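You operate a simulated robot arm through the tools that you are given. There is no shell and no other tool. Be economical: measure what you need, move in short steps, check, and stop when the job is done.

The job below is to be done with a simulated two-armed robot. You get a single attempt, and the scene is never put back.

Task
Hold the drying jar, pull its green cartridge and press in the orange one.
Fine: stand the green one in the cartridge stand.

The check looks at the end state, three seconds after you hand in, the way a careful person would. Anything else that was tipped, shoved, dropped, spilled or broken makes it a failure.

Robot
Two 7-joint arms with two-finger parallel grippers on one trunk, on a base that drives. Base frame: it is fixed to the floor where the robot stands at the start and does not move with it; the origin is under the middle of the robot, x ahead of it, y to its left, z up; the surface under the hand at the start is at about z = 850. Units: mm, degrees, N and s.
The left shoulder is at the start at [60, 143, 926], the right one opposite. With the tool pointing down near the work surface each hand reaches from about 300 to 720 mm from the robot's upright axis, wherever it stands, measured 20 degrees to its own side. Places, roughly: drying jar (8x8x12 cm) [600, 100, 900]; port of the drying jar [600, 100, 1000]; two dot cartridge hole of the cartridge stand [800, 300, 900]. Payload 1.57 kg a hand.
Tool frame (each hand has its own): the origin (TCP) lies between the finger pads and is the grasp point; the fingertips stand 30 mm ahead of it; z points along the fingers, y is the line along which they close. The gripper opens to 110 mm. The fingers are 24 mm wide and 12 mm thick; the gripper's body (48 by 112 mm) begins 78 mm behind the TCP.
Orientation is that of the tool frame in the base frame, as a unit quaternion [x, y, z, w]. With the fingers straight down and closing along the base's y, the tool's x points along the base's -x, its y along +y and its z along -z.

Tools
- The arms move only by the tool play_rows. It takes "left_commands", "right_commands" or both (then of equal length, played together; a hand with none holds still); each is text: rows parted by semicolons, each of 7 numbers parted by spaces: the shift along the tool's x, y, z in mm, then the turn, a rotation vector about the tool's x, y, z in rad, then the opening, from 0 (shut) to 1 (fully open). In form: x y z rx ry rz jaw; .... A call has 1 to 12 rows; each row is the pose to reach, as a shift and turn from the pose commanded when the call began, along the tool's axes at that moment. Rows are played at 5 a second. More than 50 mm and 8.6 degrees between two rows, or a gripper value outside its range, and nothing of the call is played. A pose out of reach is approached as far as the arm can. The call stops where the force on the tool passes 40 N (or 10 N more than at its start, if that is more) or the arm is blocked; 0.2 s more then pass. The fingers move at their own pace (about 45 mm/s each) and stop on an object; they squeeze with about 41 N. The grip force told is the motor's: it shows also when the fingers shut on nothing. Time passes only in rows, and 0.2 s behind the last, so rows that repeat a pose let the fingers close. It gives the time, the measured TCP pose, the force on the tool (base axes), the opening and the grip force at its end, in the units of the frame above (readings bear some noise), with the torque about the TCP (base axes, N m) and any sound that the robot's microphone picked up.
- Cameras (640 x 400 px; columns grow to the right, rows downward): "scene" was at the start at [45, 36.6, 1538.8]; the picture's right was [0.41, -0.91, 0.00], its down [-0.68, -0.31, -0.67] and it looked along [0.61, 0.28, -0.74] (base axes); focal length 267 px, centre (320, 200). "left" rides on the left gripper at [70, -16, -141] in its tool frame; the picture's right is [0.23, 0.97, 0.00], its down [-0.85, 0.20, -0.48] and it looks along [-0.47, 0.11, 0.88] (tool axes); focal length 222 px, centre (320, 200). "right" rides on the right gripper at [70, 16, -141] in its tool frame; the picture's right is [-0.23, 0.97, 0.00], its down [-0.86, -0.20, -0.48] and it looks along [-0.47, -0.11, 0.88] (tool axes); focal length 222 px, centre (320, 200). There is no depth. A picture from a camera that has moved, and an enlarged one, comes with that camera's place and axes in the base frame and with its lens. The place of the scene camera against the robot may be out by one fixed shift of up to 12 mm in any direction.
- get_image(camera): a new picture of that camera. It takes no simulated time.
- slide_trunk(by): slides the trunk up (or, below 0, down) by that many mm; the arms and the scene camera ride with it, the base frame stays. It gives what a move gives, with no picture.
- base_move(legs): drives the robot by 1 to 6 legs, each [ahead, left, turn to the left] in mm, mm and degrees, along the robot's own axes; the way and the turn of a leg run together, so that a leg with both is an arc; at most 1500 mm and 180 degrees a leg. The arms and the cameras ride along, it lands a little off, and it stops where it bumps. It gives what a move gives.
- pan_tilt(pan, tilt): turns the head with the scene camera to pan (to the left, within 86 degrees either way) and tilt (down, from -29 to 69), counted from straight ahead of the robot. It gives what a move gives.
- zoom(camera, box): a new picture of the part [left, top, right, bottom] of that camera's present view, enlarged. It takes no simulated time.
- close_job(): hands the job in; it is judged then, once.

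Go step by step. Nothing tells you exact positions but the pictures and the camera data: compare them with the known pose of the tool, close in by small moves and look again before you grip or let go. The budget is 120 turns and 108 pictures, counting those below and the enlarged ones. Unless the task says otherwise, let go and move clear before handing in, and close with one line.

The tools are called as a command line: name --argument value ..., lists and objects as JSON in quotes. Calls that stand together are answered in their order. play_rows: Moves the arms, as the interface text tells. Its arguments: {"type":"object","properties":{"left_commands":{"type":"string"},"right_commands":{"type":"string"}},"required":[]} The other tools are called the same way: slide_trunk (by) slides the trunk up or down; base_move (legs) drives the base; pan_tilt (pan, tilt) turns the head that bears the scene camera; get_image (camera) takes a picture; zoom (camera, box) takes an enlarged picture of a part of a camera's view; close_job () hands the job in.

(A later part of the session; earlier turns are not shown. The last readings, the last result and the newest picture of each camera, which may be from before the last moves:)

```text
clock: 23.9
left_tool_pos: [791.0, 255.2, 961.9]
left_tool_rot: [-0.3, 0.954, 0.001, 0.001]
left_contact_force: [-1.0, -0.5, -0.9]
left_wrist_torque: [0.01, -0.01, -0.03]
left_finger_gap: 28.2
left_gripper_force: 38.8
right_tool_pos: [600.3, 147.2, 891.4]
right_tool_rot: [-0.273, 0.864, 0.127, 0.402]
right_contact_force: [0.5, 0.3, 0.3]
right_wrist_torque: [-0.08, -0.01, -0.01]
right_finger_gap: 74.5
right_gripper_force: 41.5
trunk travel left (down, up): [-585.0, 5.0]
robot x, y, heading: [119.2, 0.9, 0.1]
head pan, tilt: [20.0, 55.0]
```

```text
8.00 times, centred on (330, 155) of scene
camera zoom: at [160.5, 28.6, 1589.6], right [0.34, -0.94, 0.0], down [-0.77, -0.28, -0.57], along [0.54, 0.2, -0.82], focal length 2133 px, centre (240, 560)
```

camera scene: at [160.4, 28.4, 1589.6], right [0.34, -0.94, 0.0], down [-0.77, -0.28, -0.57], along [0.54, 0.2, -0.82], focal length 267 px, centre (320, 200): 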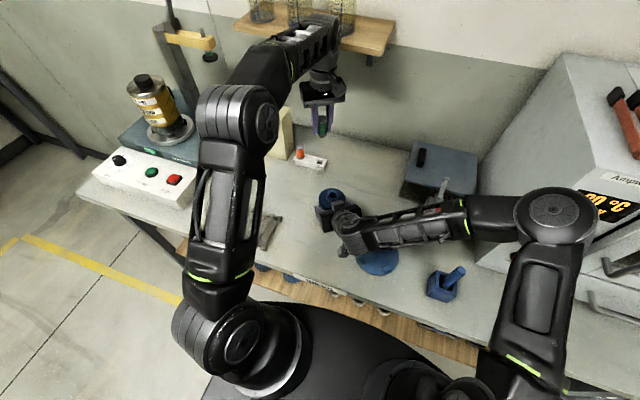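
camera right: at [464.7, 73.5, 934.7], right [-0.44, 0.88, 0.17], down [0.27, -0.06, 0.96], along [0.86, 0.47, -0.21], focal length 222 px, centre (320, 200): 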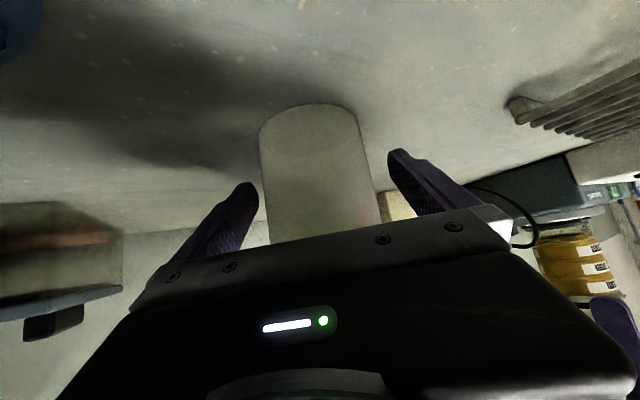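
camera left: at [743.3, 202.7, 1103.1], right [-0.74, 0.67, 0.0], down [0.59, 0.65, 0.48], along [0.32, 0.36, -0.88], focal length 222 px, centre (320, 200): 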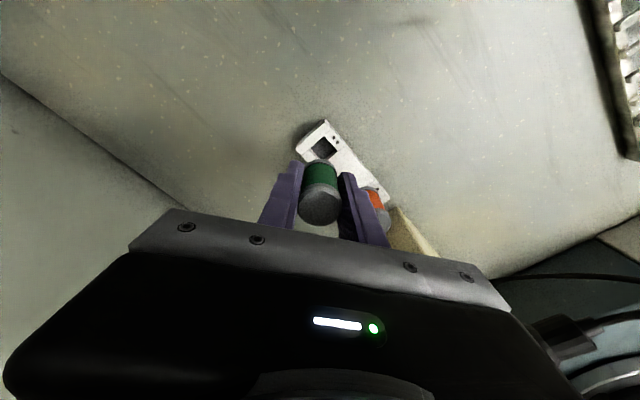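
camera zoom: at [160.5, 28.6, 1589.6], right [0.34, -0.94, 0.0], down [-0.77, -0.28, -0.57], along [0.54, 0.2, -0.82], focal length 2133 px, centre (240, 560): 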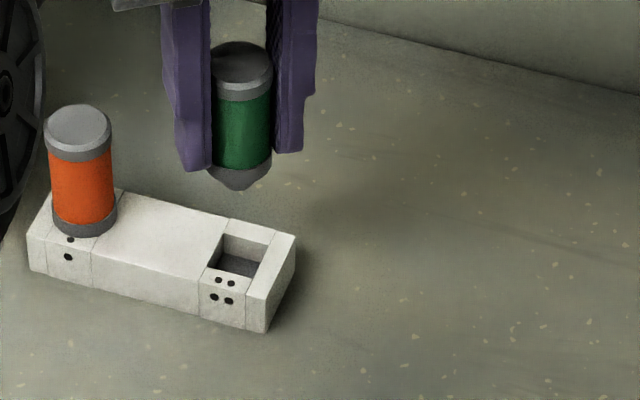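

The hole centre works out to about (784,254.5) with the stand top near z 871, so seating should bring the TCP to about z 909. I'll shift and lower partway, then look.

play_rows --left_commands "6 3 0 0 0 0 0.15; 6 3 10 0 0 0 0.15; 6 3 20 0 0 0 0.15; 6 3 30 0 0 0 0.15; 6 3 30 0 0 0 0.15"

zoom --camera "left" --box '[260, 100, 420, 250]'

zoom --camera "scene" --box '[300, 130, 360, 180]'

```text
clock: 25.1
left_tool_pos: [785.7, 253.0, 932.8]
left_tool_rot: [-0.301, 0.954, 0.0, 0.0]
left_contact_force: [0.5, -0.1, -1.7]
left_wrist_torque: [0.0, 0.04, 0.01]
left_finger_gap: 28.6
left_gripper_force: 38.5
right_tool_pos: [599.1, 148.1, 890.2]
right_tool_rot: [-0.272, 0.865, 0.127, 0.403]
right_contact_force: [-0.7, -1.2, 0.8]
right_wrist_torque: [-0.04, -0.03, 0.01]
right_finger_gap: 74.5
right_gripper_force: 40.5
trunk travel left (down, up): [-585.0, 5.0]
robot x, y, heading: [119.5, -1.4, -0.0]
head pan, tilt: [20.0, 55.0]
```

```text
2.67 times, centred on (340, 175) of left
camera zoom: at [736.8, 201.1, 1073.0], right [-0.74, 0.67, 0.0], down [0.59, 0.65, 0.48], along [0.32, 0.36, -0.88], focal length 592 px, centre (267, 267)
```

zoom: 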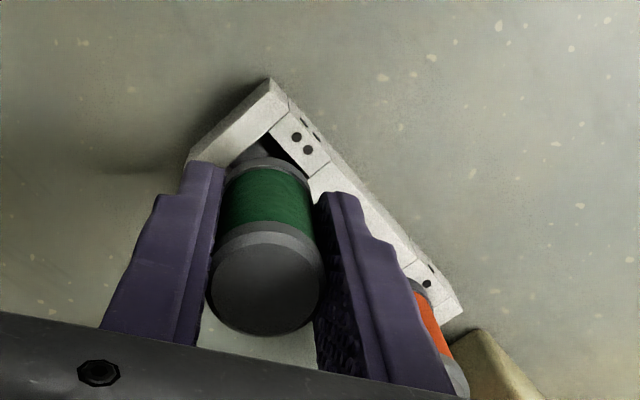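

```text
8.00 times, centred on (330, 155) of scene
camera zoom: at [160.4, 28.5, 1589.6], right [0.34, -0.94, 0.0], down [-0.77, -0.28, -0.57], along [0.54, 0.2, -0.82], focal length 2133 px, centre (240, 560)
```

zoom: 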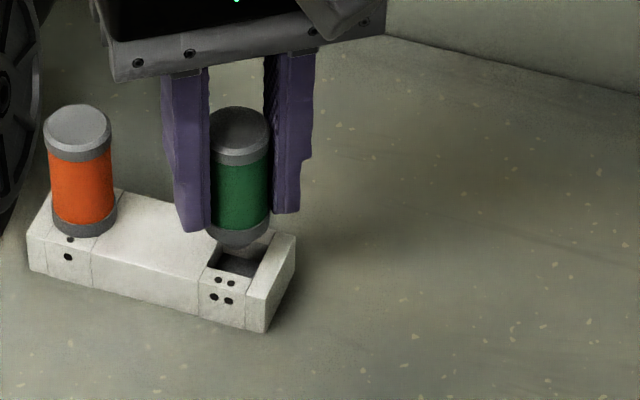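

Aligned to within about 1–2 mm. I'll lower gently to seat it.

play_rows --left_commands "0 0 6 0 0 0 0.15; 0 0 12 0 0 0 0.15; 0 0 17 0 0 0 0.15; 0 0 20 0 0 0 0.15; 0 0 20 0 0 0 0.15"

zoom --camera "scene" --box '[300, 130, 360, 180]'

zoom --camera "left" --box '[260, 100, 420, 250]'

```text
clock: 26.3
left_tool_pos: [785.1, 255.5, 911.8]
left_tool_rot: [-0.301, 0.954, 0.001, 0.0]
left_contact_force: [-0.1, 0.2, -0.2]
left_wrist_torque: [0.0, 0.01, -0.03]
left_finger_gap: 28.5
left_gripper_force: 38.2
right_tool_pos: [599.4, 147.8, 890.6]
right_tool_rot: [-0.273, 0.864, 0.127, 0.403]
right_contact_force: [-0.9, -0.5, 0.3]
right_wrist_torque: [-0.02, -0.01, 0.04]
right_finger_gap: 74.1
right_gripper_force: 41.2
trunk travel left (down, up): [-585.0, 5.0]
robot x, y, heading: [118.2, -2.1, 0.0]
head pan, tilt: [20.0, 55.0]
```

```text
8.00 times, centred on (330, 155) of scene
camera zoom: at [160.4, 28.5, 1589.6], right [0.34, -0.94, 0.0], down [-0.77, -0.28, -0.57], along [0.54, 0.2, -0.82], focal length 2133 px, centre (240, 560)
```

zoom: 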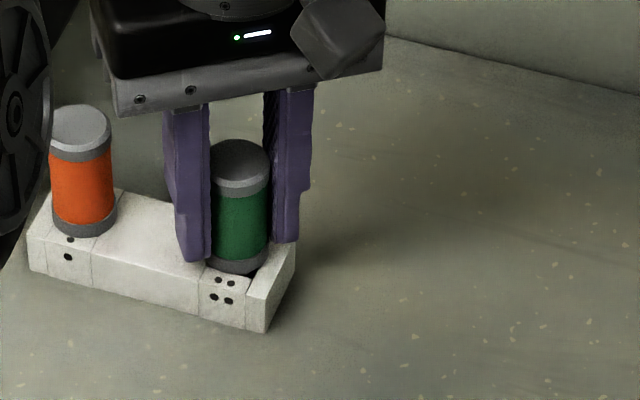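

```text
2.67 times, centred on (340, 175) of left
camera zoom: at [737.6, 201.4, 1053.3], right [-0.74, 0.67, 0.0], down [0.59, 0.65, 0.48], along [0.32, 0.36, -0.88], focal length 592 px, centre (267, 267)
```

zoom: 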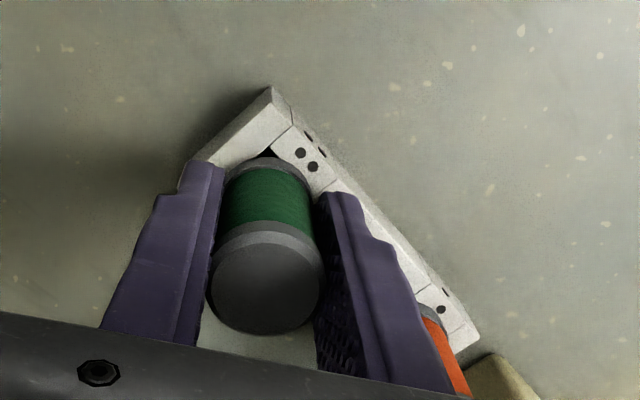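

No contact yet, so I'll lower a few more millimetres until it seats.

play_rows --left_commands "0 0 2 0 0 0 0.15; 0 0 4 0 0 0 0.15; 0 0 6 0 0 0 0.15; 0 0 6 0 0 0 0.15"

zoom --camera "scene" --box '[300, 130, 360, 180]'

```text
clock: 27.3
left_tool_pos: [784.4, 253.8, 910.2]
left_tool_rot: [-0.301, 0.954, 0.0, 0.004]
left_contact_force: [1.7, 0.6, 23.8]
left_wrist_torque: [0.12, 0.18, -0.03]
left_finger_gap: 28.5
left_gripper_force: 38.5
right_tool_pos: [598.6, 145.8, 890.7]
right_tool_rot: [-0.273, 0.864, 0.127, 0.403]
right_contact_force: [-0.6, -0.1, -0.5]
right_wrist_torque: [-0.03, 0.0, 0.03]
right_finger_gap: 74.1
right_gripper_force: 41.4
trunk travel left (down, up): [-585.0, 5.0]
robot x, y, heading: [124.1, -3.7, -0.0]
head pan, tilt: [20.0, 55.0]
```

```text
8.00 times, centred on (330, 155) of scene
camera zoom: at [158.4, 27.6, 1589.9], right [0.34, -0.94, 0.0], down [-0.77, -0.28, -0.57], along [0.54, 0.2, -0.82], focal length 2133 px, centre (240, 560)
```

zoom: 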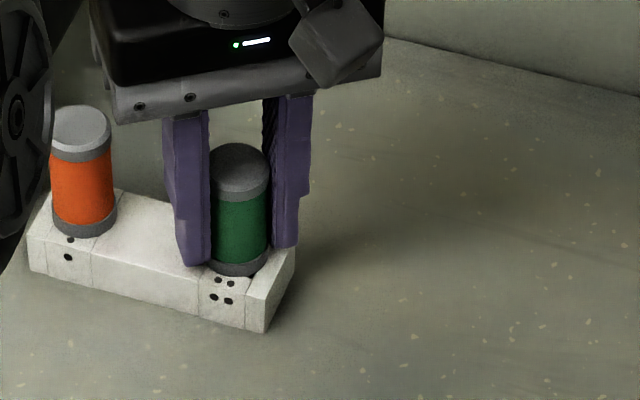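

It touched at z 910 with 24 N, but the pictures suggest it sits about 2 mm off toward the back left. I'll ease up, shift 2 mm toward the robot and lower again to compare.

play_rows --left_commands "0 0 -5 0 0 0 0.15; 2 -0.4 -5 0 0 0 0.15; 2 -0.4 -3 0 0 0 0.15; 2 -0.4 -1 0 0 0 0.15; 2 -0.4 -1 0 0 0 0.15"

zoom --camera "scene" --box '[300, 130, 360, 180]'

zoom --camera "left" --box '[260, 100, 420, 250]'

```text
clock: 28.5
left_tool_pos: [782.3, 253.9, 908.1]
left_tool_rot: [-0.3, 0.954, 0.001, 0.001]
left_contact_force: [-4.2, 3.5, 12.4]
left_wrist_torque: [0.18, 0.14, 0.0]
left_finger_gap: 28.2
left_gripper_force: 38.4
right_tool_pos: [599.0, 147.1, 891.1]
right_tool_rot: [-0.272, 0.864, 0.127, 0.403]
right_contact_force: [-0.1, 0.2, -0.1]
right_wrist_torque: [-0.04, 0.0, 0.04]
right_finger_gap: 74.0
right_gripper_force: 40.7
trunk travel left (down, up): [-585.0, 5.0]
robot x, y, heading: [118.9, 0.1, -0.2]
head pan, tilt: [20.0, 55.0]
```

```text
8.00 times, centred on (330, 155) of scene
camera zoom: at [158.8, 28.7, 1589.7], right [0.34, -0.94, 0.0], down [-0.77, -0.28, -0.57], along [0.54, 0.2, -0.82], focal length 2133 px, centre (240, 560)
```

zoom: 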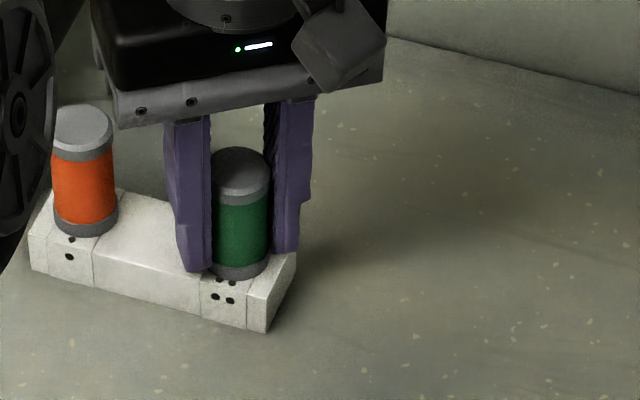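

```text
2.67 times, centred on (340, 175) of left
camera zoom: at [734.8, 200.6, 1049.5], right [-0.74, 0.67, 0.0], down [0.59, 0.65, 0.48], along [0.32, 0.36, -0.88], focal length 592 px, centre (267, 267)
```

zoom: 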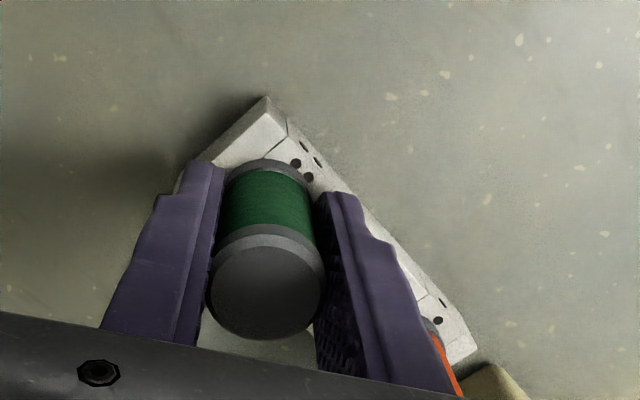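

It now sits lower and matches how the orange one sits in its cell. I'll press slightly more to confirm it is seated.

play_rows --left_commands "0 0 2 0 0 0 0.15; 0 0 4 0 0 0 0.15; 0 0 4 0 0 0 0.15"

zoom --camera "scene" --box '[300, 130, 360, 180]'

```text
clock: 29.3
left_tool_pos: [783.8, 253.4, 906.9]
left_tool_rot: [-0.301, 0.954, 0.0, 0.004]
left_contact_force: [-3.7, 6.5, 30.8]
left_wrist_torque: [0.0, 0.19, -0.11]
left_finger_gap: 28.5
left_gripper_force: 38.4
right_tool_pos: [597.4, 145.2, 891.4]
right_tool_rot: [-0.273, 0.864, 0.126, 0.404]
right_contact_force: [-0.4, -0.1, 0.2]
right_wrist_torque: [0.0, -0.02, -0.04]
right_finger_gap: 74.3
right_gripper_force: 40.7
trunk travel left (down, up): [-585.0, 5.0]
robot x, y, heading: [119.0, -1.1, 0.1]
head pan, tilt: [20.0, 55.0]
```

```text
8.00 times, centred on (330, 155) of scene
camera zoom: at [156.3, 28.1, 1590.0], right [0.34, -0.94, 0.0], down [-0.77, -0.28, -0.58], along [0.54, 0.2, -0.82], focal length 2133 px, centre (240, 560)
```

zoom: 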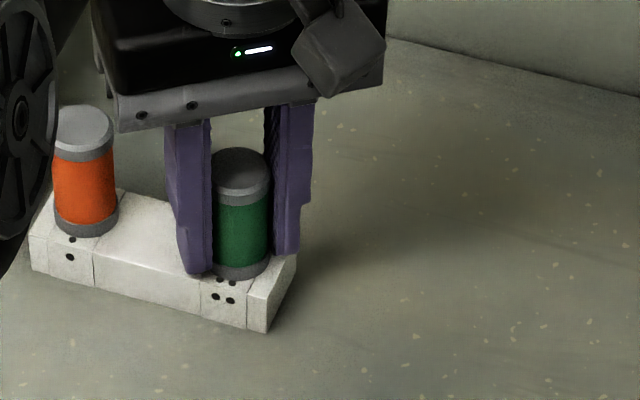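

It's solidly seated at z 907. I'll relieve the load, open slightly and look.

play_rows --left_commands "0 0 -4 0 0 0 0.15; 0 0 -4 0 0 0 0.3; 0 0 -4 0 0 0 0.4; 0 0 -4 0 0 0 0.45; 0 0 -4 0 0 0 0.45"

zoom --camera "scene" --box '[300, 130, 360, 180]'

get_image --camera "left"

```text
clock: 30.5
left_tool_pos: [782.9, 252.0, 906.3]
left_tool_rot: [-0.301, 0.954, 0.0, 0.0]
left_contact_force: [-0.3, 0.3, 0.5]
left_wrist_torque: [-0.02, -0.01, 0.01]
left_finger_gap: 49.6
left_gripper_force: 0.1
right_tool_pos: [600.3, 147.7, 889.9]
right_tool_rot: [-0.273, 0.864, 0.127, 0.403]
right_contact_force: [-0.5, 0.2, -0.5]
right_wrist_torque: [0.0, 0.0, 0.06]
right_finger_gap: 74.1
right_gripper_force: 41.1
trunk travel left (down, up): [-585.0, 5.0]
robot x, y, heading: [118.2, -3.9, -0.3]
head pan, tilt: [20.0, 55.0]
```

```text
8.00 times, centred on (330, 155) of scene
camera zoom: at [160.5, 28.5, 1589.6], right [0.34, -0.94, 0.0], down [-0.77, -0.28, -0.57], along [0.54, 0.2, -0.82], focal length 2133 px, centre (240, 560)
```

zoom: 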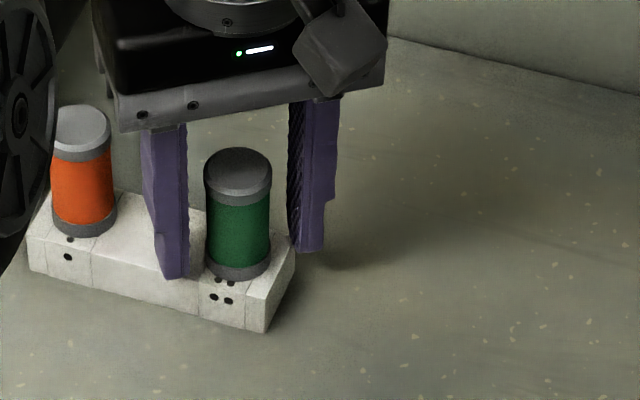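

```text
58 pictures are left
camera left: at [735.6, 199.8, 1047.4], right [-0.74, 0.67, 0.0], down [0.59, 0.65, 0.48], along [0.32, 0.36, -0.88], focal length 222 px, centre (320, 200)
```

left: 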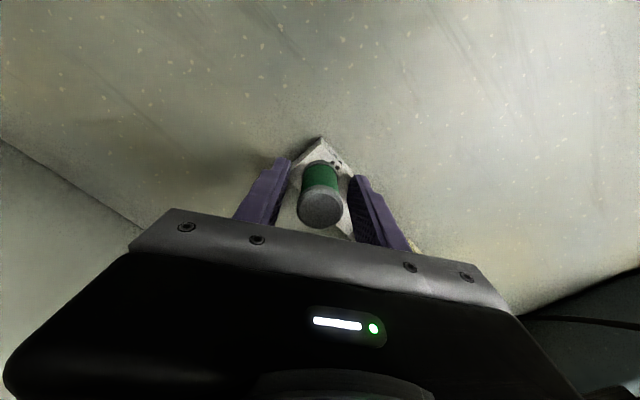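

Green stands upright in the two-dot hole and sits like the orange one. I'll lift straight off, then yaw a little so the fingers clear the beige box.

play_rows --left_commands "0 0 -15 0 0 0 0.45; 0 0 -30 0 0 0 0.45; 0 0 -45 0 0 0 0.45; 0 0 -58 0 0 0 0.45; 0 0 -58 0 0 -0.13 0.45; 0 0 -58 0 0 -0.262 0.45; 0 0 -58 0 0 -0.262 0.45"

get_image --camera "scene"

get_image --camera "left"

```text
clock: 32.1
left_tool_pos: [783.3, 252.6, 965.9]
left_tool_rot: [-0.423, 0.906, 0.0, 0.001]
left_contact_force: [0.6, 0.3, 0.9]
left_wrist_torque: [0.02, -0.01, -0.02]
left_finger_gap: 49.5
left_gripper_force: 0.0
right_tool_pos: [600.5, 147.4, 889.6]
right_tool_rot: [-0.272, 0.865, 0.127, 0.402]
right_contact_force: [1.0, 0.4, 0.8]
right_wrist_torque: [-0.04, -0.05, 0.04]
right_finger_gap: 74.3
right_gripper_force: 41.4
trunk travel left (down, up): [-585.0, 5.0]
robot x, y, heading: [117.6, -3.3, 0.1]
head pan, tilt: [20.0, 55.0]
```

```text
57 pictures are left
camera scene: at [160.5, 28.5, 1589.6], right [0.34, -0.94, 0.0], down [-0.77, -0.28, -0.57], along [0.54, 0.2, -0.82], focal length 267 px, centre (320, 200)
```

scene: 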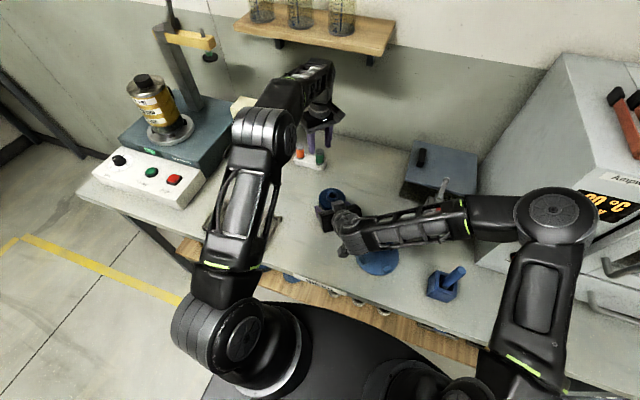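

```text
56 pictures are left
camera left: at [751.7, 189.1, 1106.6], right [-0.89, 0.45, 0.0], down [0.4, 0.78, 0.48], along [0.22, 0.43, -0.88], focal length 222 px, centre (320, 200)
```

left: 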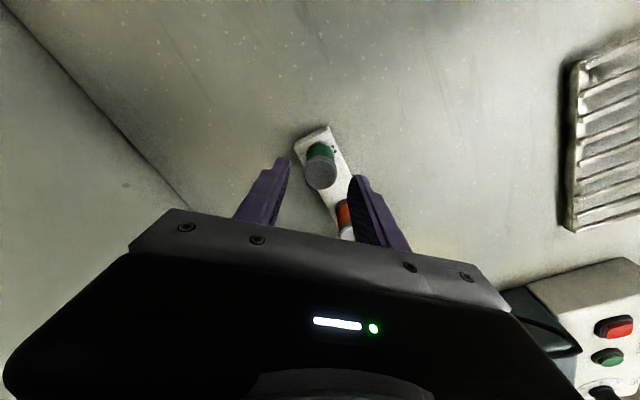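

Now I tilt 20° and move above the orange cartridge.

play_rows --left_commands "0 0 -6 0 -0.12 0 0.45; 0 0 -10 0 -0.24 0 0.45; 0 0 -10 0 -0.349 0 0.42; -20 16 -10 0 -0.349 0 0.42; -40 33 -10 0 -0.349 0 0.42; -59 49 -10 0 -0.349 0 0.42; -59 49 -10 0 -0.349 0 0.42"

get_image --camera "left"

zoom --camera "scene" --box '[250, 80, 370, 180]'

```text
clock: 33.7
left_tool_pos: [784.0, 329.8, 975.8]
left_tool_rot: [-0.416, 0.892, 0.074, 0.159]
left_contact_force: [0.7, 0.3, 0.4]
left_wrist_torque: [-0.01, 0.0, -0.01]
left_finger_gap: 46.1
left_gripper_force: 0.1
right_tool_pos: [598.7, 147.2, 889.8]
right_tool_rot: [-0.272, 0.865, 0.126, 0.402]
right_contact_force: [-0.9, 0.3, 0.3]
right_wrist_torque: [-0.02, 0.02, 0.05]
right_finger_gap: 74.1
right_gripper_force: 41.0
trunk travel left (down, up): [-585.0, 5.0]
robot x, y, heading: [120.2, 1.4, 0.1]
head pan, tilt: [20.0, 55.0]
```

```text
55 pictures are left
camera left: at [723.8, 233.6, 1084.6], right [-0.88, 0.46, -0.08], down [0.26, 0.62, 0.74], along [0.39, 0.64, -0.66], focal length 222 px, centre (320, 200)
```

left: 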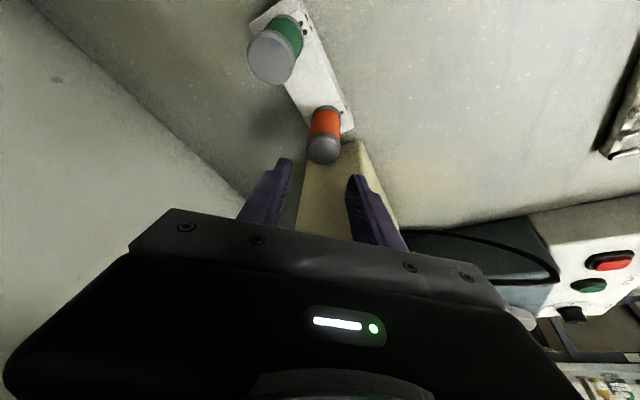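

```text
4.00 times, centred on (310, 130) of scene
camera zoom: at [160.5, 28.6, 1589.6], right [0.34, -0.94, 0.0], down [-0.77, -0.28, -0.57], along [0.54, 0.2, -0.82], focal length 1067 px, centre (360, 480)
```

zoom: 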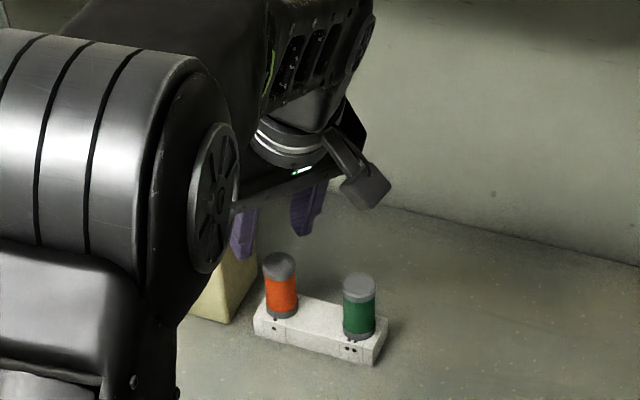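

The orange cartridge is at (785,330), centred between the fingers. I'll descend vertically to z 911.

play_rows --left_commands "5 -0.5 15 0 0 0 0.42; 10 -0.5 30 0 0 0 0.42; 15.5 -0.5 45 0 0 0 0.42; 21.5 -0.5 61 0 0 0 0.42; 21.5 -0.5 61 0 0 0 0.42"

get_image --camera "left"

zoom --camera "scene" --box '[290, 110, 350, 170]'

```text
clock: 34.9
left_tool_pos: [784.5, 329.2, 909.6]
left_tool_rot: [-0.416, 0.892, 0.073, 0.158]
left_contact_force: [0.4, -0.1, -1.3]
left_wrist_torque: [0.02, 0.01, 0.01]
left_finger_gap: 46.3
left_gripper_force: 0.1
right_tool_pos: [600.6, 147.3, 891.3]
right_tool_rot: [-0.272, 0.865, 0.127, 0.403]
right_contact_force: [0.0, 1.3, 1.5]
right_wrist_torque: [-0.02, 0.01, 0.03]
right_finger_gap: 74.3
right_gripper_force: 40.9
trunk travel left (down, up): [-585.0, 5.0]
robot x, y, heading: [116.5, 3.2, -0.2]
head pan, tilt: [20.0, 55.0]
```

```text
53 pictures are left
camera left: at [724.4, 232.1, 1018.5], right [-0.88, 0.46, -0.08], down [0.26, 0.62, 0.74], along [0.39, 0.64, -0.66], focal length 222 px, centre (320, 200)
```

left: 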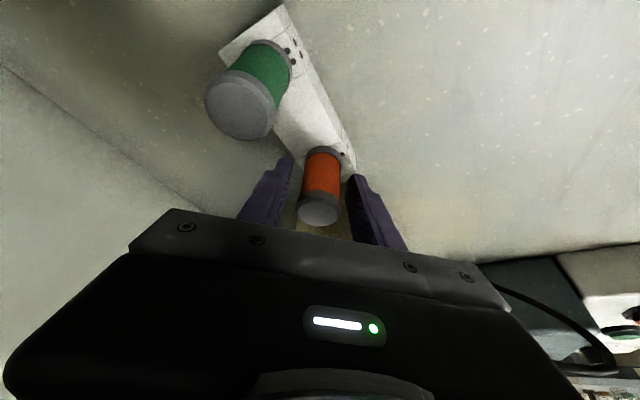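

```text
6.67 times, centred on (320, 140) of scene
camera zoom: at [160.4, 28.5, 1589.6], right [0.34, -0.94, 0.0], down [-0.77, -0.28, -0.57], along [0.54, 0.2, -0.82], focal length 1778 px, centre (320, 600)
```

zoom: 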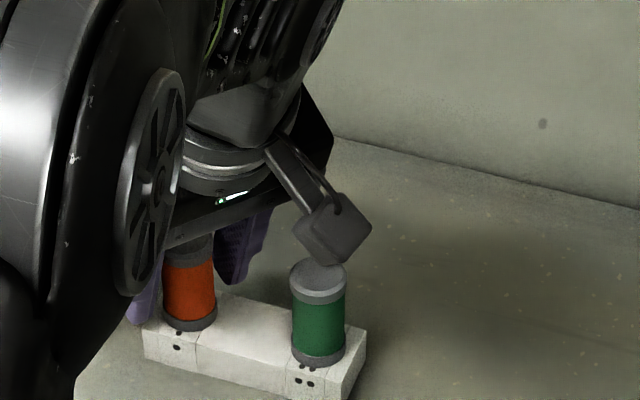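

The orange cartridge is well between the fingers, so I'll close on it.

play_rows --left_commands "0 0 0 0 0 0 0.35; 0 0 0 0 0 0 0.3; 0 0 0 0 0 0 0.25; 0 0 0 0 0 0 0.18; 0 0 0 0 0 0 0.15; 0 0 0 0 0 0 0.15"

get_image --camera "left"

```text
clock: 36.3
left_tool_pos: [784.9, 329.5, 910.9]
left_tool_rot: [-0.416, 0.892, 0.074, 0.158]
left_contact_force: [0.9, -0.5, 0.4]
left_wrist_torque: [0.01, 0.01, -0.04]
left_finger_gap: 28.5
left_gripper_force: 38.9
right_tool_pos: [598.2, 147.2, 890.5]
right_tool_rot: [-0.273, 0.865, 0.127, 0.402]
right_contact_force: [0.5, 0.7, -0.4]
right_wrist_torque: [0.01, 0.0, 0.04]
right_finger_gap: 74.1
right_gripper_force: 40.6
trunk travel left (down, up): [-585.0, 5.0]
robot x, y, heading: [118.9, 2.3, 0.0]
head pan, tilt: [20.0, 55.0]
```

```text
51 pictures are left
camera left: at [724.5, 232.0, 1018.8], right [-0.88, 0.46, -0.08], down [0.26, 0.62, 0.74], along [0.39, 0.64, -0.66], focal length 222 px, centre (320, 200)
```

left: 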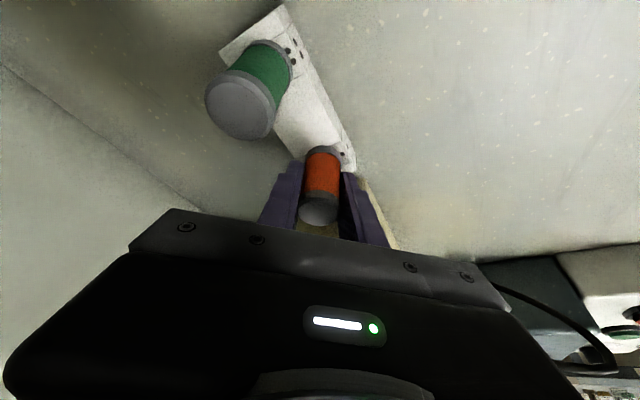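

A clean grip. I'll lift straight up slowly.

play_rows --left_commands "-2 0 -5.6 0 0 0 0.15; -4.1 0 -11.3 0 0 0 0.15; -8.2 0 -22.6 0 0 0 0.15; -12.3 0 -33.8 0 0 0 0.15; -17.1 0 -47 0 0 0 0.15; -22 0 -60 0 0 0 0.15; -22 0 -60 0 0 0 0.15"

get_image --camera "left"

zoom --camera "scene" --box '[290, 100, 370, 180]'

```text
clock: 37.9
left_tool_pos: [786.0, 329.3, 976.2]
left_tool_rot: [-0.416, 0.892, 0.074, 0.158]
left_contact_force: [-0.2, -1.5, -0.7]
left_wrist_torque: [-0.02, 0.0, 0.0]
left_finger_gap: 28.8
left_gripper_force: 38.8
right_tool_pos: [599.5, 148.2, 889.4]
right_tool_rot: [-0.273, 0.865, 0.127, 0.402]
right_contact_force: [0.3, -0.6, 0.7]
right_wrist_torque: [0.03, 0.03, 0.03]
right_finger_gap: 73.9
right_gripper_force: 41.2
trunk travel left (down, up): [-585.0, 5.0]
robot x, y, heading: [119.8, -0.9, -0.0]
head pan, tilt: [20.0, 55.0]
```

```text
50 pictures are left
camera left: at [725.1, 233.2, 1084.1], right [-0.88, 0.46, -0.08], down [0.26, 0.62, 0.74], along [0.39, 0.64, -0.66], focal length 222 px, centre (320, 200)
```

left: 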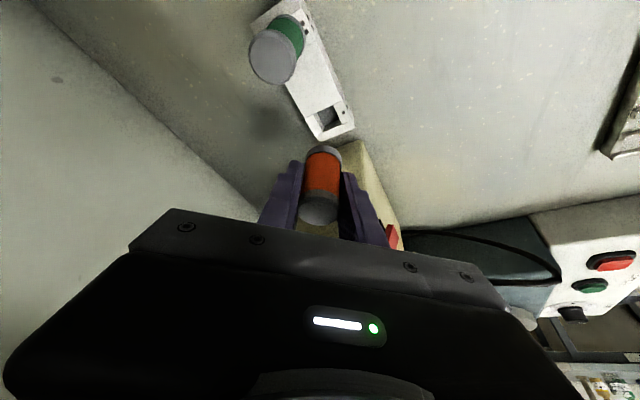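

```text
5.00 times, centred on (330, 140) of scene
camera zoom: at [160.4, 28.6, 1589.6], right [0.34, -0.94, 0.0], down [-0.77, -0.28, -0.57], along [0.54, 0.2, -0.82], focal length 1333 px, centre (270, 500)
```

zoom: 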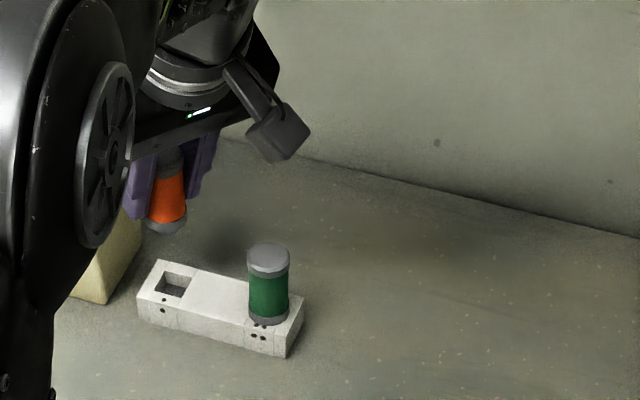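

The orange cartridge is free and the stand didn't move. I'll carry it up and over to above the jar, turning the lean away from the right hand.

play_rows --left_commands "2.4 8.3 -32.8 0 0 0 0.15; 16.7 13.9 -64.6 0.05 0 0.137 0.15; 47.8 20.9 -91.9 0.1 0 0.273 0.15; 89.3 21.4 -112.4 0.149 0 0.41 0.15; 130.4 23.8 -127.3 0.199 0 0.547 0.15; 172.3 25.5 -142.6 0.249 0 0.683 0.15; 217.6 25.5 -159.1 0.2985 0 0.82 0.15; 217.6 25.5 -159.1 0.2985 0 0.82 0.15"

get_image --camera "left"

zoom --camera "scene" --box '[280, 120, 400, 240]'

```text
clock: 39.7
left_tool_pos: [599.3, 147.6, 1047.7]
left_tool_rot: [0.002, 0.985, -0.001, 0.174]
left_contact_force: [-0.3, 0.6, 0.1]
left_wrist_torque: [-0.01, -0.01, 0.0]
left_finger_gap: 28.3
left_gripper_force: 38.4
right_tool_pos: [598.8, 147.6, 890.2]
right_tool_rot: [-0.272, 0.865, 0.127, 0.402]
right_contact_force: [-0.4, 0.4, 0.1]
right_wrist_torque: [-0.01, -0.02, 0.05]
right_finger_gap: 74.0
right_gripper_force: 41.3
trunk travel left (down, up): [-585.0, 5.0]
robot x, y, heading: [119.0, -0.7, -0.1]
head pan, tilt: [20.0, 55.0]
```

```text
48 pictures are left
camera left: at [486.2, 132.1, 1156.5], right [-0.21, 0.97, -0.08], down [0.64, 0.2, 0.74], along [0.74, 0.11, -0.66], focal length 222 px, centre (320, 200)
```

left: 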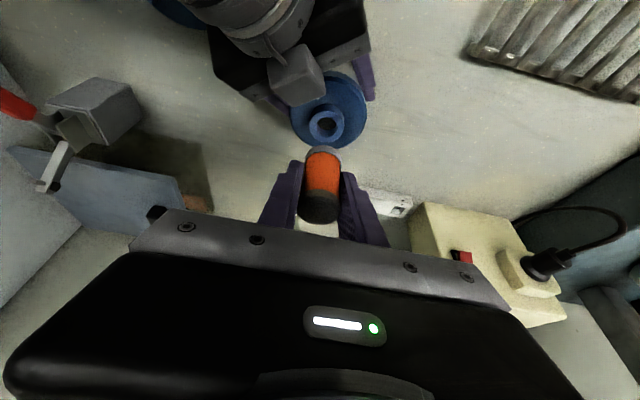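

```text
3.33 times, centred on (340, 180) of scene
camera zoom: at [160.4, 28.5, 1589.6], right [0.34, -0.94, 0.0], down [-0.77, -0.28, -0.57], along [0.54, 0.2, -0.82], focal length 889 px, centre (253, 267)
```

zoom: 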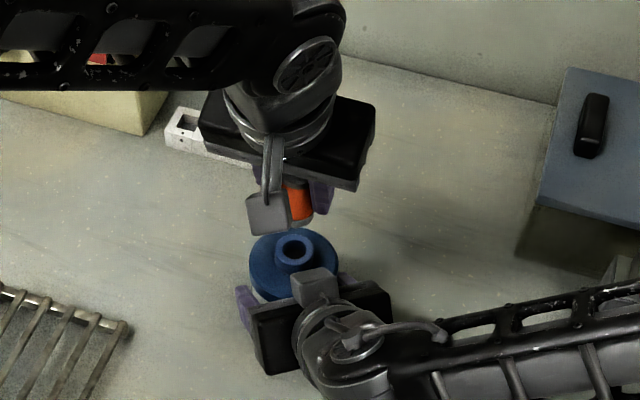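

To keep the left camera well away from the right wrist, I'll yaw a further 20° before descending.

play_rows --left_commands "0 0 0 0.04 0 0.109 0.15; 0 0 0 0.08 0 0.219 0.15; 0 0 0 0.119 0 0.328 0.15; 0 0 0 0.119 0 0.328 0.15"

zoom --camera "left" --box '[220, 40, 420, 240]'

zoom --camera "scene" --box '[300, 160, 360, 220]'

```text
clock: 40.7
left_tool_pos: [601.5, 148.3, 1047.9]
left_tool_rot: [0.172, 0.97, -0.03, 0.171]
left_contact_force: [0.3, 0.3, 0.3]
left_wrist_torque: [0.04, -0.01, 0.02]
left_finger_gap: 28.4
left_gripper_force: 38.3
right_tool_pos: [599.9, 148.1, 890.5]
right_tool_rot: [-0.273, 0.865, 0.127, 0.402]
right_contact_force: [-0.7, 0.1, 0.1]
right_wrist_torque: [-0.01, 0.0, 0.04]
right_finger_gap: 74.3
right_gripper_force: 40.7
trunk travel left (down, up): [-585.0, 5.0]
robot x, y, heading: [119.7, -1.3, 0.2]
head pan, tilt: [20.0, 55.0]
```

```text
2.00 times, centred on (320, 140) of left
camera zoom: at [487.4, 172.4, 1157.0], right [0.13, 0.99, -0.08], down [0.67, -0.03, 0.74], along [0.73, -0.15, -0.67], focal length 444 px, centre (320, 320)
```

zoom: 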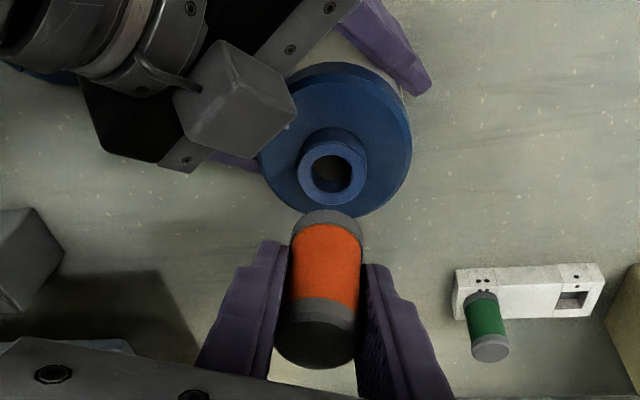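

```text
6.67 times, centred on (330, 190) of scene
camera zoom: at [160.3, 28.6, 1589.6], right [0.34, -0.94, 0.0], down [-0.77, -0.28, -0.57], along [0.54, 0.2, -0.82], focal length 1778 px, centre (253, 267)
```

zoom: 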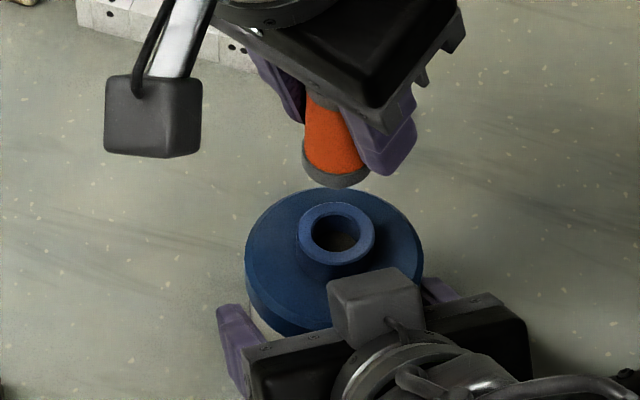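

The right gripper's grey block is close to where the left finger would go. I'll yaw back 25°, which puts more space between them, and re-check alignment lower down.

play_rows --left_commands "0 0 0 -0.05 0 -0.137 0.15; 0 0 0 -0.1 0 -0.273 0.15; 0 0 0 -0.149 0 -0.41 0.15; 8.6 0 23.5 -0.149 0 -0.41 0.15; 8.6 0 23.5 -0.149 0 -0.41 0.15"

zoom --camera "left" --box '[220, 60, 420, 240]'

zoom --camera "scene" --box '[300, 160, 360, 220]'

```text
clock: 41.9
left_tool_pos: [599.8, 149.9, 1025.4]
left_tool_rot: [-0.043, 0.984, 0.009, 0.175]
left_contact_force: [-0.4, -0.2, -0.7]
left_wrist_torque: [0.01, -0.02, -0.02]
left_finger_gap: 28.5
left_gripper_force: 38.4
right_tool_pos: [600.1, 146.5, 890.3]
right_tool_rot: [-0.273, 0.865, 0.127, 0.402]
right_contact_force: [-1.1, -0.3, 0.2]
right_wrist_torque: [-0.04, 0.05, -0.02]
right_finger_gap: 74.3
right_gripper_force: 41.6
trunk travel left (down, up): [-585.0, 5.0]
robot x, y, heading: [124.6, 2.1, 0.2]
head pan, tilt: [20.0, 55.0]
```

```text
2.22 times, centred on (320, 150) of left
camera zoom: at [487.9, 123.2, 1133.3], right [-0.3, 0.95, -0.08], down [0.62, 0.25, 0.74], along [0.73, 0.17, -0.66], focal length 494 px, centre (320, 311)
```

zoom: 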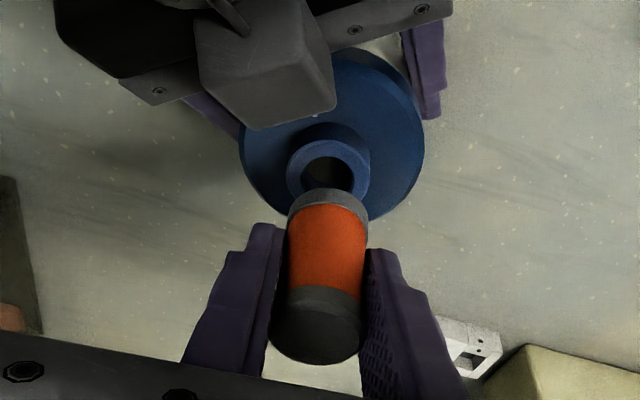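

```text
6.67 times, centred on (330, 190) of scene
camera zoom: at [160.4, 28.6, 1589.6], right [0.34, -0.94, 0.0], down [-0.77, -0.28, -0.57], along [0.54, 0.2, -0.82], focal length 1778 px, centre (253, 267)
```

zoom: 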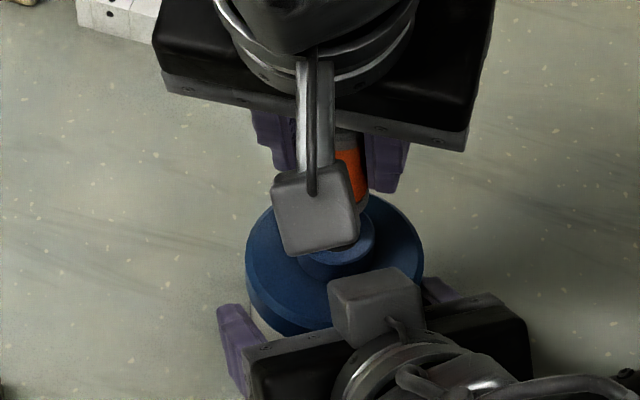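

The cartridge is about 2 mm too far to +y relative to the port. I'll correct that and descend to just above contact.

play_rows --left_commands "0.2 -2.3 0 0 0 0 0.15; 2.6 -2.3 7 0 0 0 0.15; 5.3 -2.3 14 0 0 0 0.15; 5.3 -2.3 14 0 0 0 0.15"

zoom --camera "left" --box '[220, 60, 420, 240]'

zoom --camera "scene" --box '[300, 160, 360, 220]'

```text
clock: 42.9
left_tool_pos: [599.1, 146.2, 1009.6]
left_tool_rot: [-0.043, 0.984, 0.009, 0.174]
left_contact_force: [0.2, -0.7, -0.3]
left_wrist_torque: [0.03, -0.01, -0.01]
left_finger_gap: 28.7
left_gripper_force: 39.0
right_tool_pos: [597.8, 146.4, 890.2]
right_tool_rot: [-0.273, 0.865, 0.126, 0.403]
right_contact_force: [-0.5, -0.1, -0.4]
right_wrist_torque: [0.0, 0.04, 0.06]
right_finger_gap: 74.1
right_gripper_force: 40.8
trunk travel left (down, up): [-585.0, 5.0]
robot x, y, heading: [119.4, -0.1, -0.2]
head pan, tilt: [20.0, 55.0]
```

```text
2.22 times, centred on (320, 150) of left
camera zoom: at [487.1, 120.9, 1118.2], right [-0.3, 0.95, -0.08], down [0.62, 0.25, 0.74], along [0.73, 0.17, -0.67], focal length 494 px, centre (320, 311)
```

zoom: 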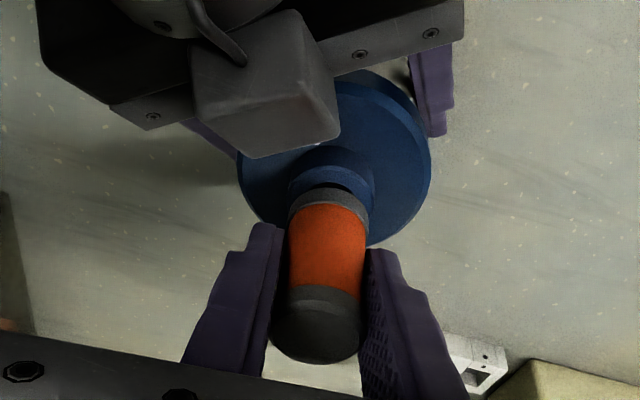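

```text
6.67 times, centred on (330, 190) of scene
camera zoom: at [160.5, 28.5, 1589.6], right [0.34, -0.94, 0.0], down [-0.77, -0.28, -0.57], along [0.54, 0.2, -0.82], focal length 1778 px, centre (253, 267)
```

zoom: 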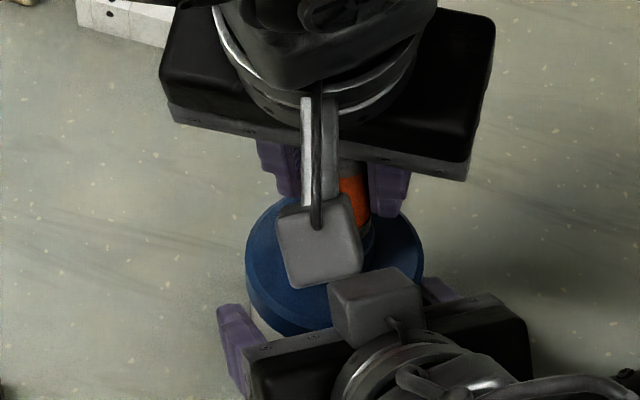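

Lateral alignment looks right. I'll press in gently in small steps.

play_rows --left_commands "0.9 0 2.4 0 0 0 0.15; 1.7 0 4.7 0 0 0 0.15; 2.4 0 6.6 0 0 0 0.15; 3.1 0 8.5 0 0 0 0.15; 3.1 0 8.5 0 0 0 0.15"

zoom --camera "left" --box '[220, 60, 420, 240]'

```text
clock: 44.1
left_tool_pos: [598.2, 145.4, 999.0]
left_tool_rot: [-0.042, 0.984, 0.007, 0.174]
left_contact_force: [-1.4, -1.7, 4.5]
left_wrist_torque: [-0.09, 0.06, -0.07]
left_finger_gap: 28.6
left_gripper_force: 38.8
right_tool_pos: [598.9, 147.4, 890.3]
right_tool_rot: [-0.272, 0.865, 0.127, 0.402]
right_contact_force: [1.5, 2.1, -0.9]
right_wrist_torque: [-0.14, 0.02, 0.08]
right_finger_gap: 73.9
right_gripper_force: 41.3
trunk travel left (down, up): [-585.0, 5.0]
robot x, y, heading: [119.3, -1.9, -0.2]
head pan, tilt: [20.0, 55.0]
```

```text
2.22 times, centred on (320, 150) of left
camera zoom: at [486.7, 120.2, 1108.8], right [-0.3, 0.95, -0.08], down [0.62, 0.25, 0.74], along [0.73, 0.17, -0.66], focal length 494 px, centre (320, 311)
```

zoom: 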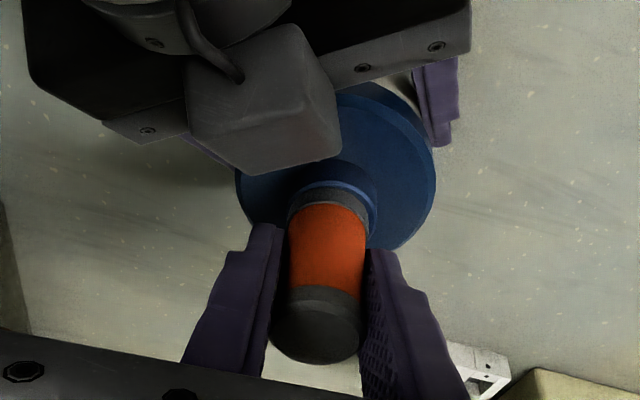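

It's near the seat, though the ring looks about 1–2 mm too far to −y. I'll nudge +1.3 mm and press firmer.

play_rows --left_commands "0 1.3 0 0 0 0 0.15; 0.9 1.3 2 0 0 0 0.15; 1.5 1.3 4 0 0 0 0.15; 2.2 1.3 6 0 0 0 0.15; 2.2 1.3 6 0 0 0 0.15"

zoom --camera "left" --box '[220, 60, 420, 240]'

get_image --camera "right"

```text
clock: 44.9
left_tool_pos: [598.9, 146.1, 999.0]
left_tool_rot: [-0.042, 0.983, 0.006, 0.177]
left_contact_force: [-4.1, -0.4, 4.5]
left_wrist_torque: [0.11, 0.11, -0.08]
left_finger_gap: 28.2
left_gripper_force: 38.3
right_tool_pos: [599.3, 149.3, 889.7]
right_tool_rot: [-0.272, 0.865, 0.127, 0.403]
right_contact_force: [-0.2, -0.5, 3.1]
right_wrist_torque: [-0.07, 0.15, 0.06]
right_finger_gap: 73.8
right_gripper_force: 41.3
trunk travel left (down, up): [-585.0, 5.0]
robot x, y, heading: [120.9, 2.9, -0.1]
head pan, tilt: [20.0, 55.0]
stopped in row 4 (left hand): the force on the tool passed its limit at 44 N (the readings are from after the stop); the commanded pose is now the measured one
```

```text
2.22 times, centred on (320, 150) of left
camera zoom: at [486.2, 120.7, 1107.3], right [-0.29, 0.95, -0.08], down [0.61, 0.25, 0.75], along [0.73, 0.17, -0.66], focal length 494 px, centre (320, 311)
```

zoom: 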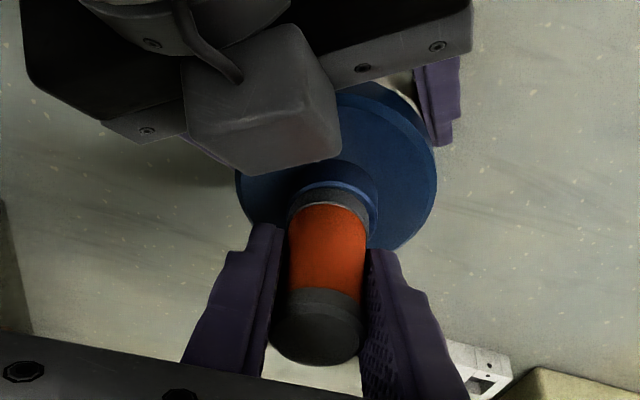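

```text
38 pictures are left
camera right: at [464.0, 73.5, 928.5], right [-0.44, 0.88, 0.17], down [0.27, -0.06, 0.96], along [0.86, 0.47, -0.21], focal length 222 px, centre (320, 200)
```

right: 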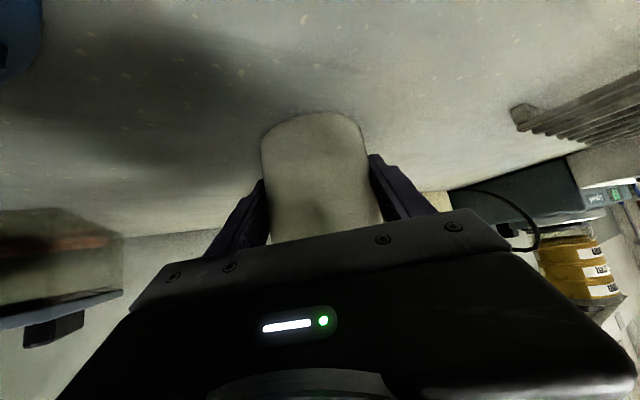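

It stopped at a hard seat (44 N, z 999, against about 1001 expected). I'll open slightly and check from the scene before lifting off.

play_rows --left_commands "0 0 0 0 0 0 0.25; 0 0 0 0 0 0 0.33; 0 0 0 0 0 0 0.4; 0 0 0 0 0 0 0.4"

zoom --camera "left" --box '[220, 60, 420, 240]'

```text
clock: 45.9
left_tool_pos: [598.9, 146.7, 999.7]
left_tool_rot: [-0.041, 0.983, 0.005, 0.177]
left_contact_force: [1.0, -0.8, -0.3]
left_wrist_torque: [-0.02, 0.02, -0.02]
left_finger_gap: 44.0
left_gripper_force: 0.0
right_tool_pos: [599.3, 147.2, 889.3]
right_tool_rot: [-0.272, 0.864, 0.128, 0.403]
right_contact_force: [-3.7, 0.7, 7.3]
right_wrist_torque: [0.02, -0.14, 0.06]
right_finger_gap: 73.8
right_gripper_force: 41.4
trunk travel left (down, up): [-585.0, 5.0]
robot x, y, heading: [117.1, 0.5, 0.1]
head pan, tilt: [20.0, 55.0]
```

```text
2.22 times, centred on (320, 150) of left
camera zoom: at [486.5, 120.6, 1107.0], right [-0.29, 0.95, -0.08], down [0.61, 0.25, 0.75], along [0.73, 0.17, -0.66], focal length 494 px, centre (320, 311)
```

zoom: 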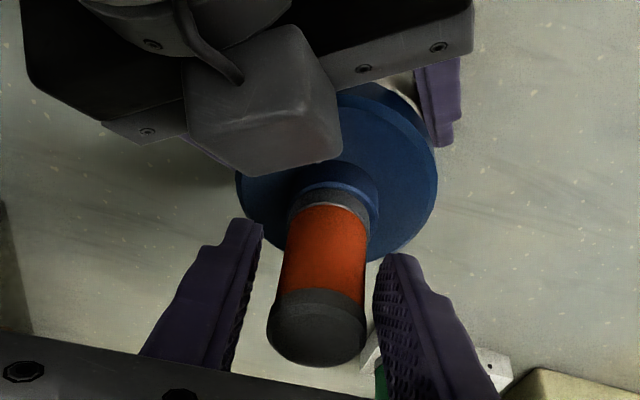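

Released cleanly. I'll raise the left hand straight up and inspect the jar.

play_rows --left_commands "-4 0 -11 0 0 0 0.4; -10.3 0 -28 0 0 0 0.4; -17 0 -47 0 0 0 0.4; -24 0 -66 0 0 0 0.4; -34 0 -94 0 0 0 0.4; -34 0 -94 0 0 0 0.4"

zoom --camera "left" --box '[220, 40, 420, 240]'

zoom --camera "scene" --box '[280, 120, 400, 240]'

```text
clock: 47.3
left_tool_pos: [598.9, 147.1, 1099.0]
left_tool_rot: [-0.042, 0.983, 0.006, 0.177]
left_contact_force: [-0.6, 0.4, -0.3]
left_wrist_torque: [0.0, 0.01, 0.0]
left_finger_gap: 44.0
left_gripper_force: 0.1
right_tool_pos: [598.9, 147.4, 890.7]
right_tool_rot: [-0.273, 0.865, 0.127, 0.402]
right_contact_force: [-1.7, 1.5, 10.9]
right_wrist_torque: [0.02, -0.01, 0.11]
right_finger_gap: 74.0
right_gripper_force: 40.9
trunk travel left (down, up): [-585.0, 5.0]
robot x, y, heading: [120.2, -0.3, -0.1]
head pan, tilt: [20.0, 55.0]
```

```text
2.00 times, centred on (320, 140) of left
camera zoom: at [486.0, 120.9, 1206.6], right [-0.29, 0.95, -0.08], down [0.61, 0.25, 0.75], along [0.73, 0.17, -0.66], focal length 444 px, centre (320, 320)
```

zoom: 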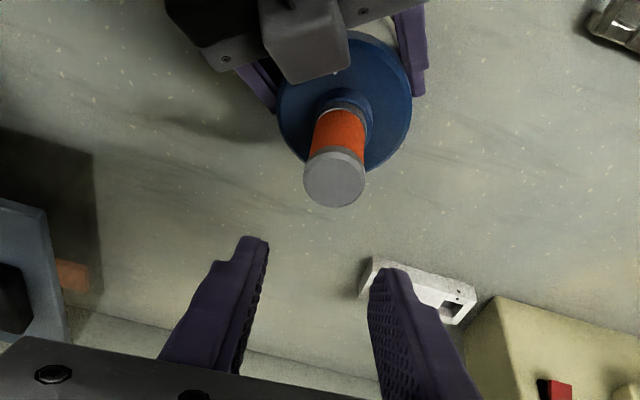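

```text
3.33 times, centred on (340, 180) of scene
camera zoom: at [159.3, 28.6, 1589.7], right [0.34, -0.94, 0.0], down [-0.77, -0.28, -0.57], along [0.54, 0.2, -0.82], focal length 889 px, centre (253, 267)
```

zoom: 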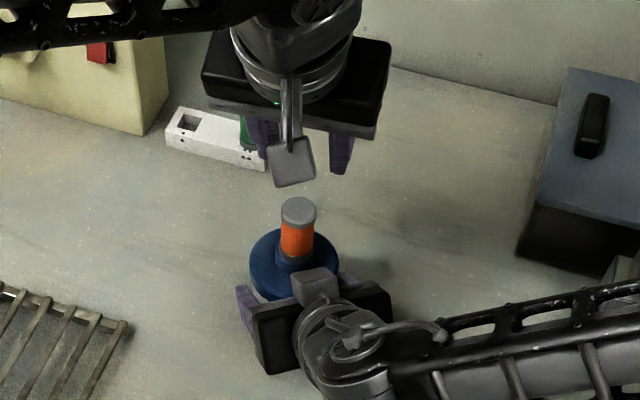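

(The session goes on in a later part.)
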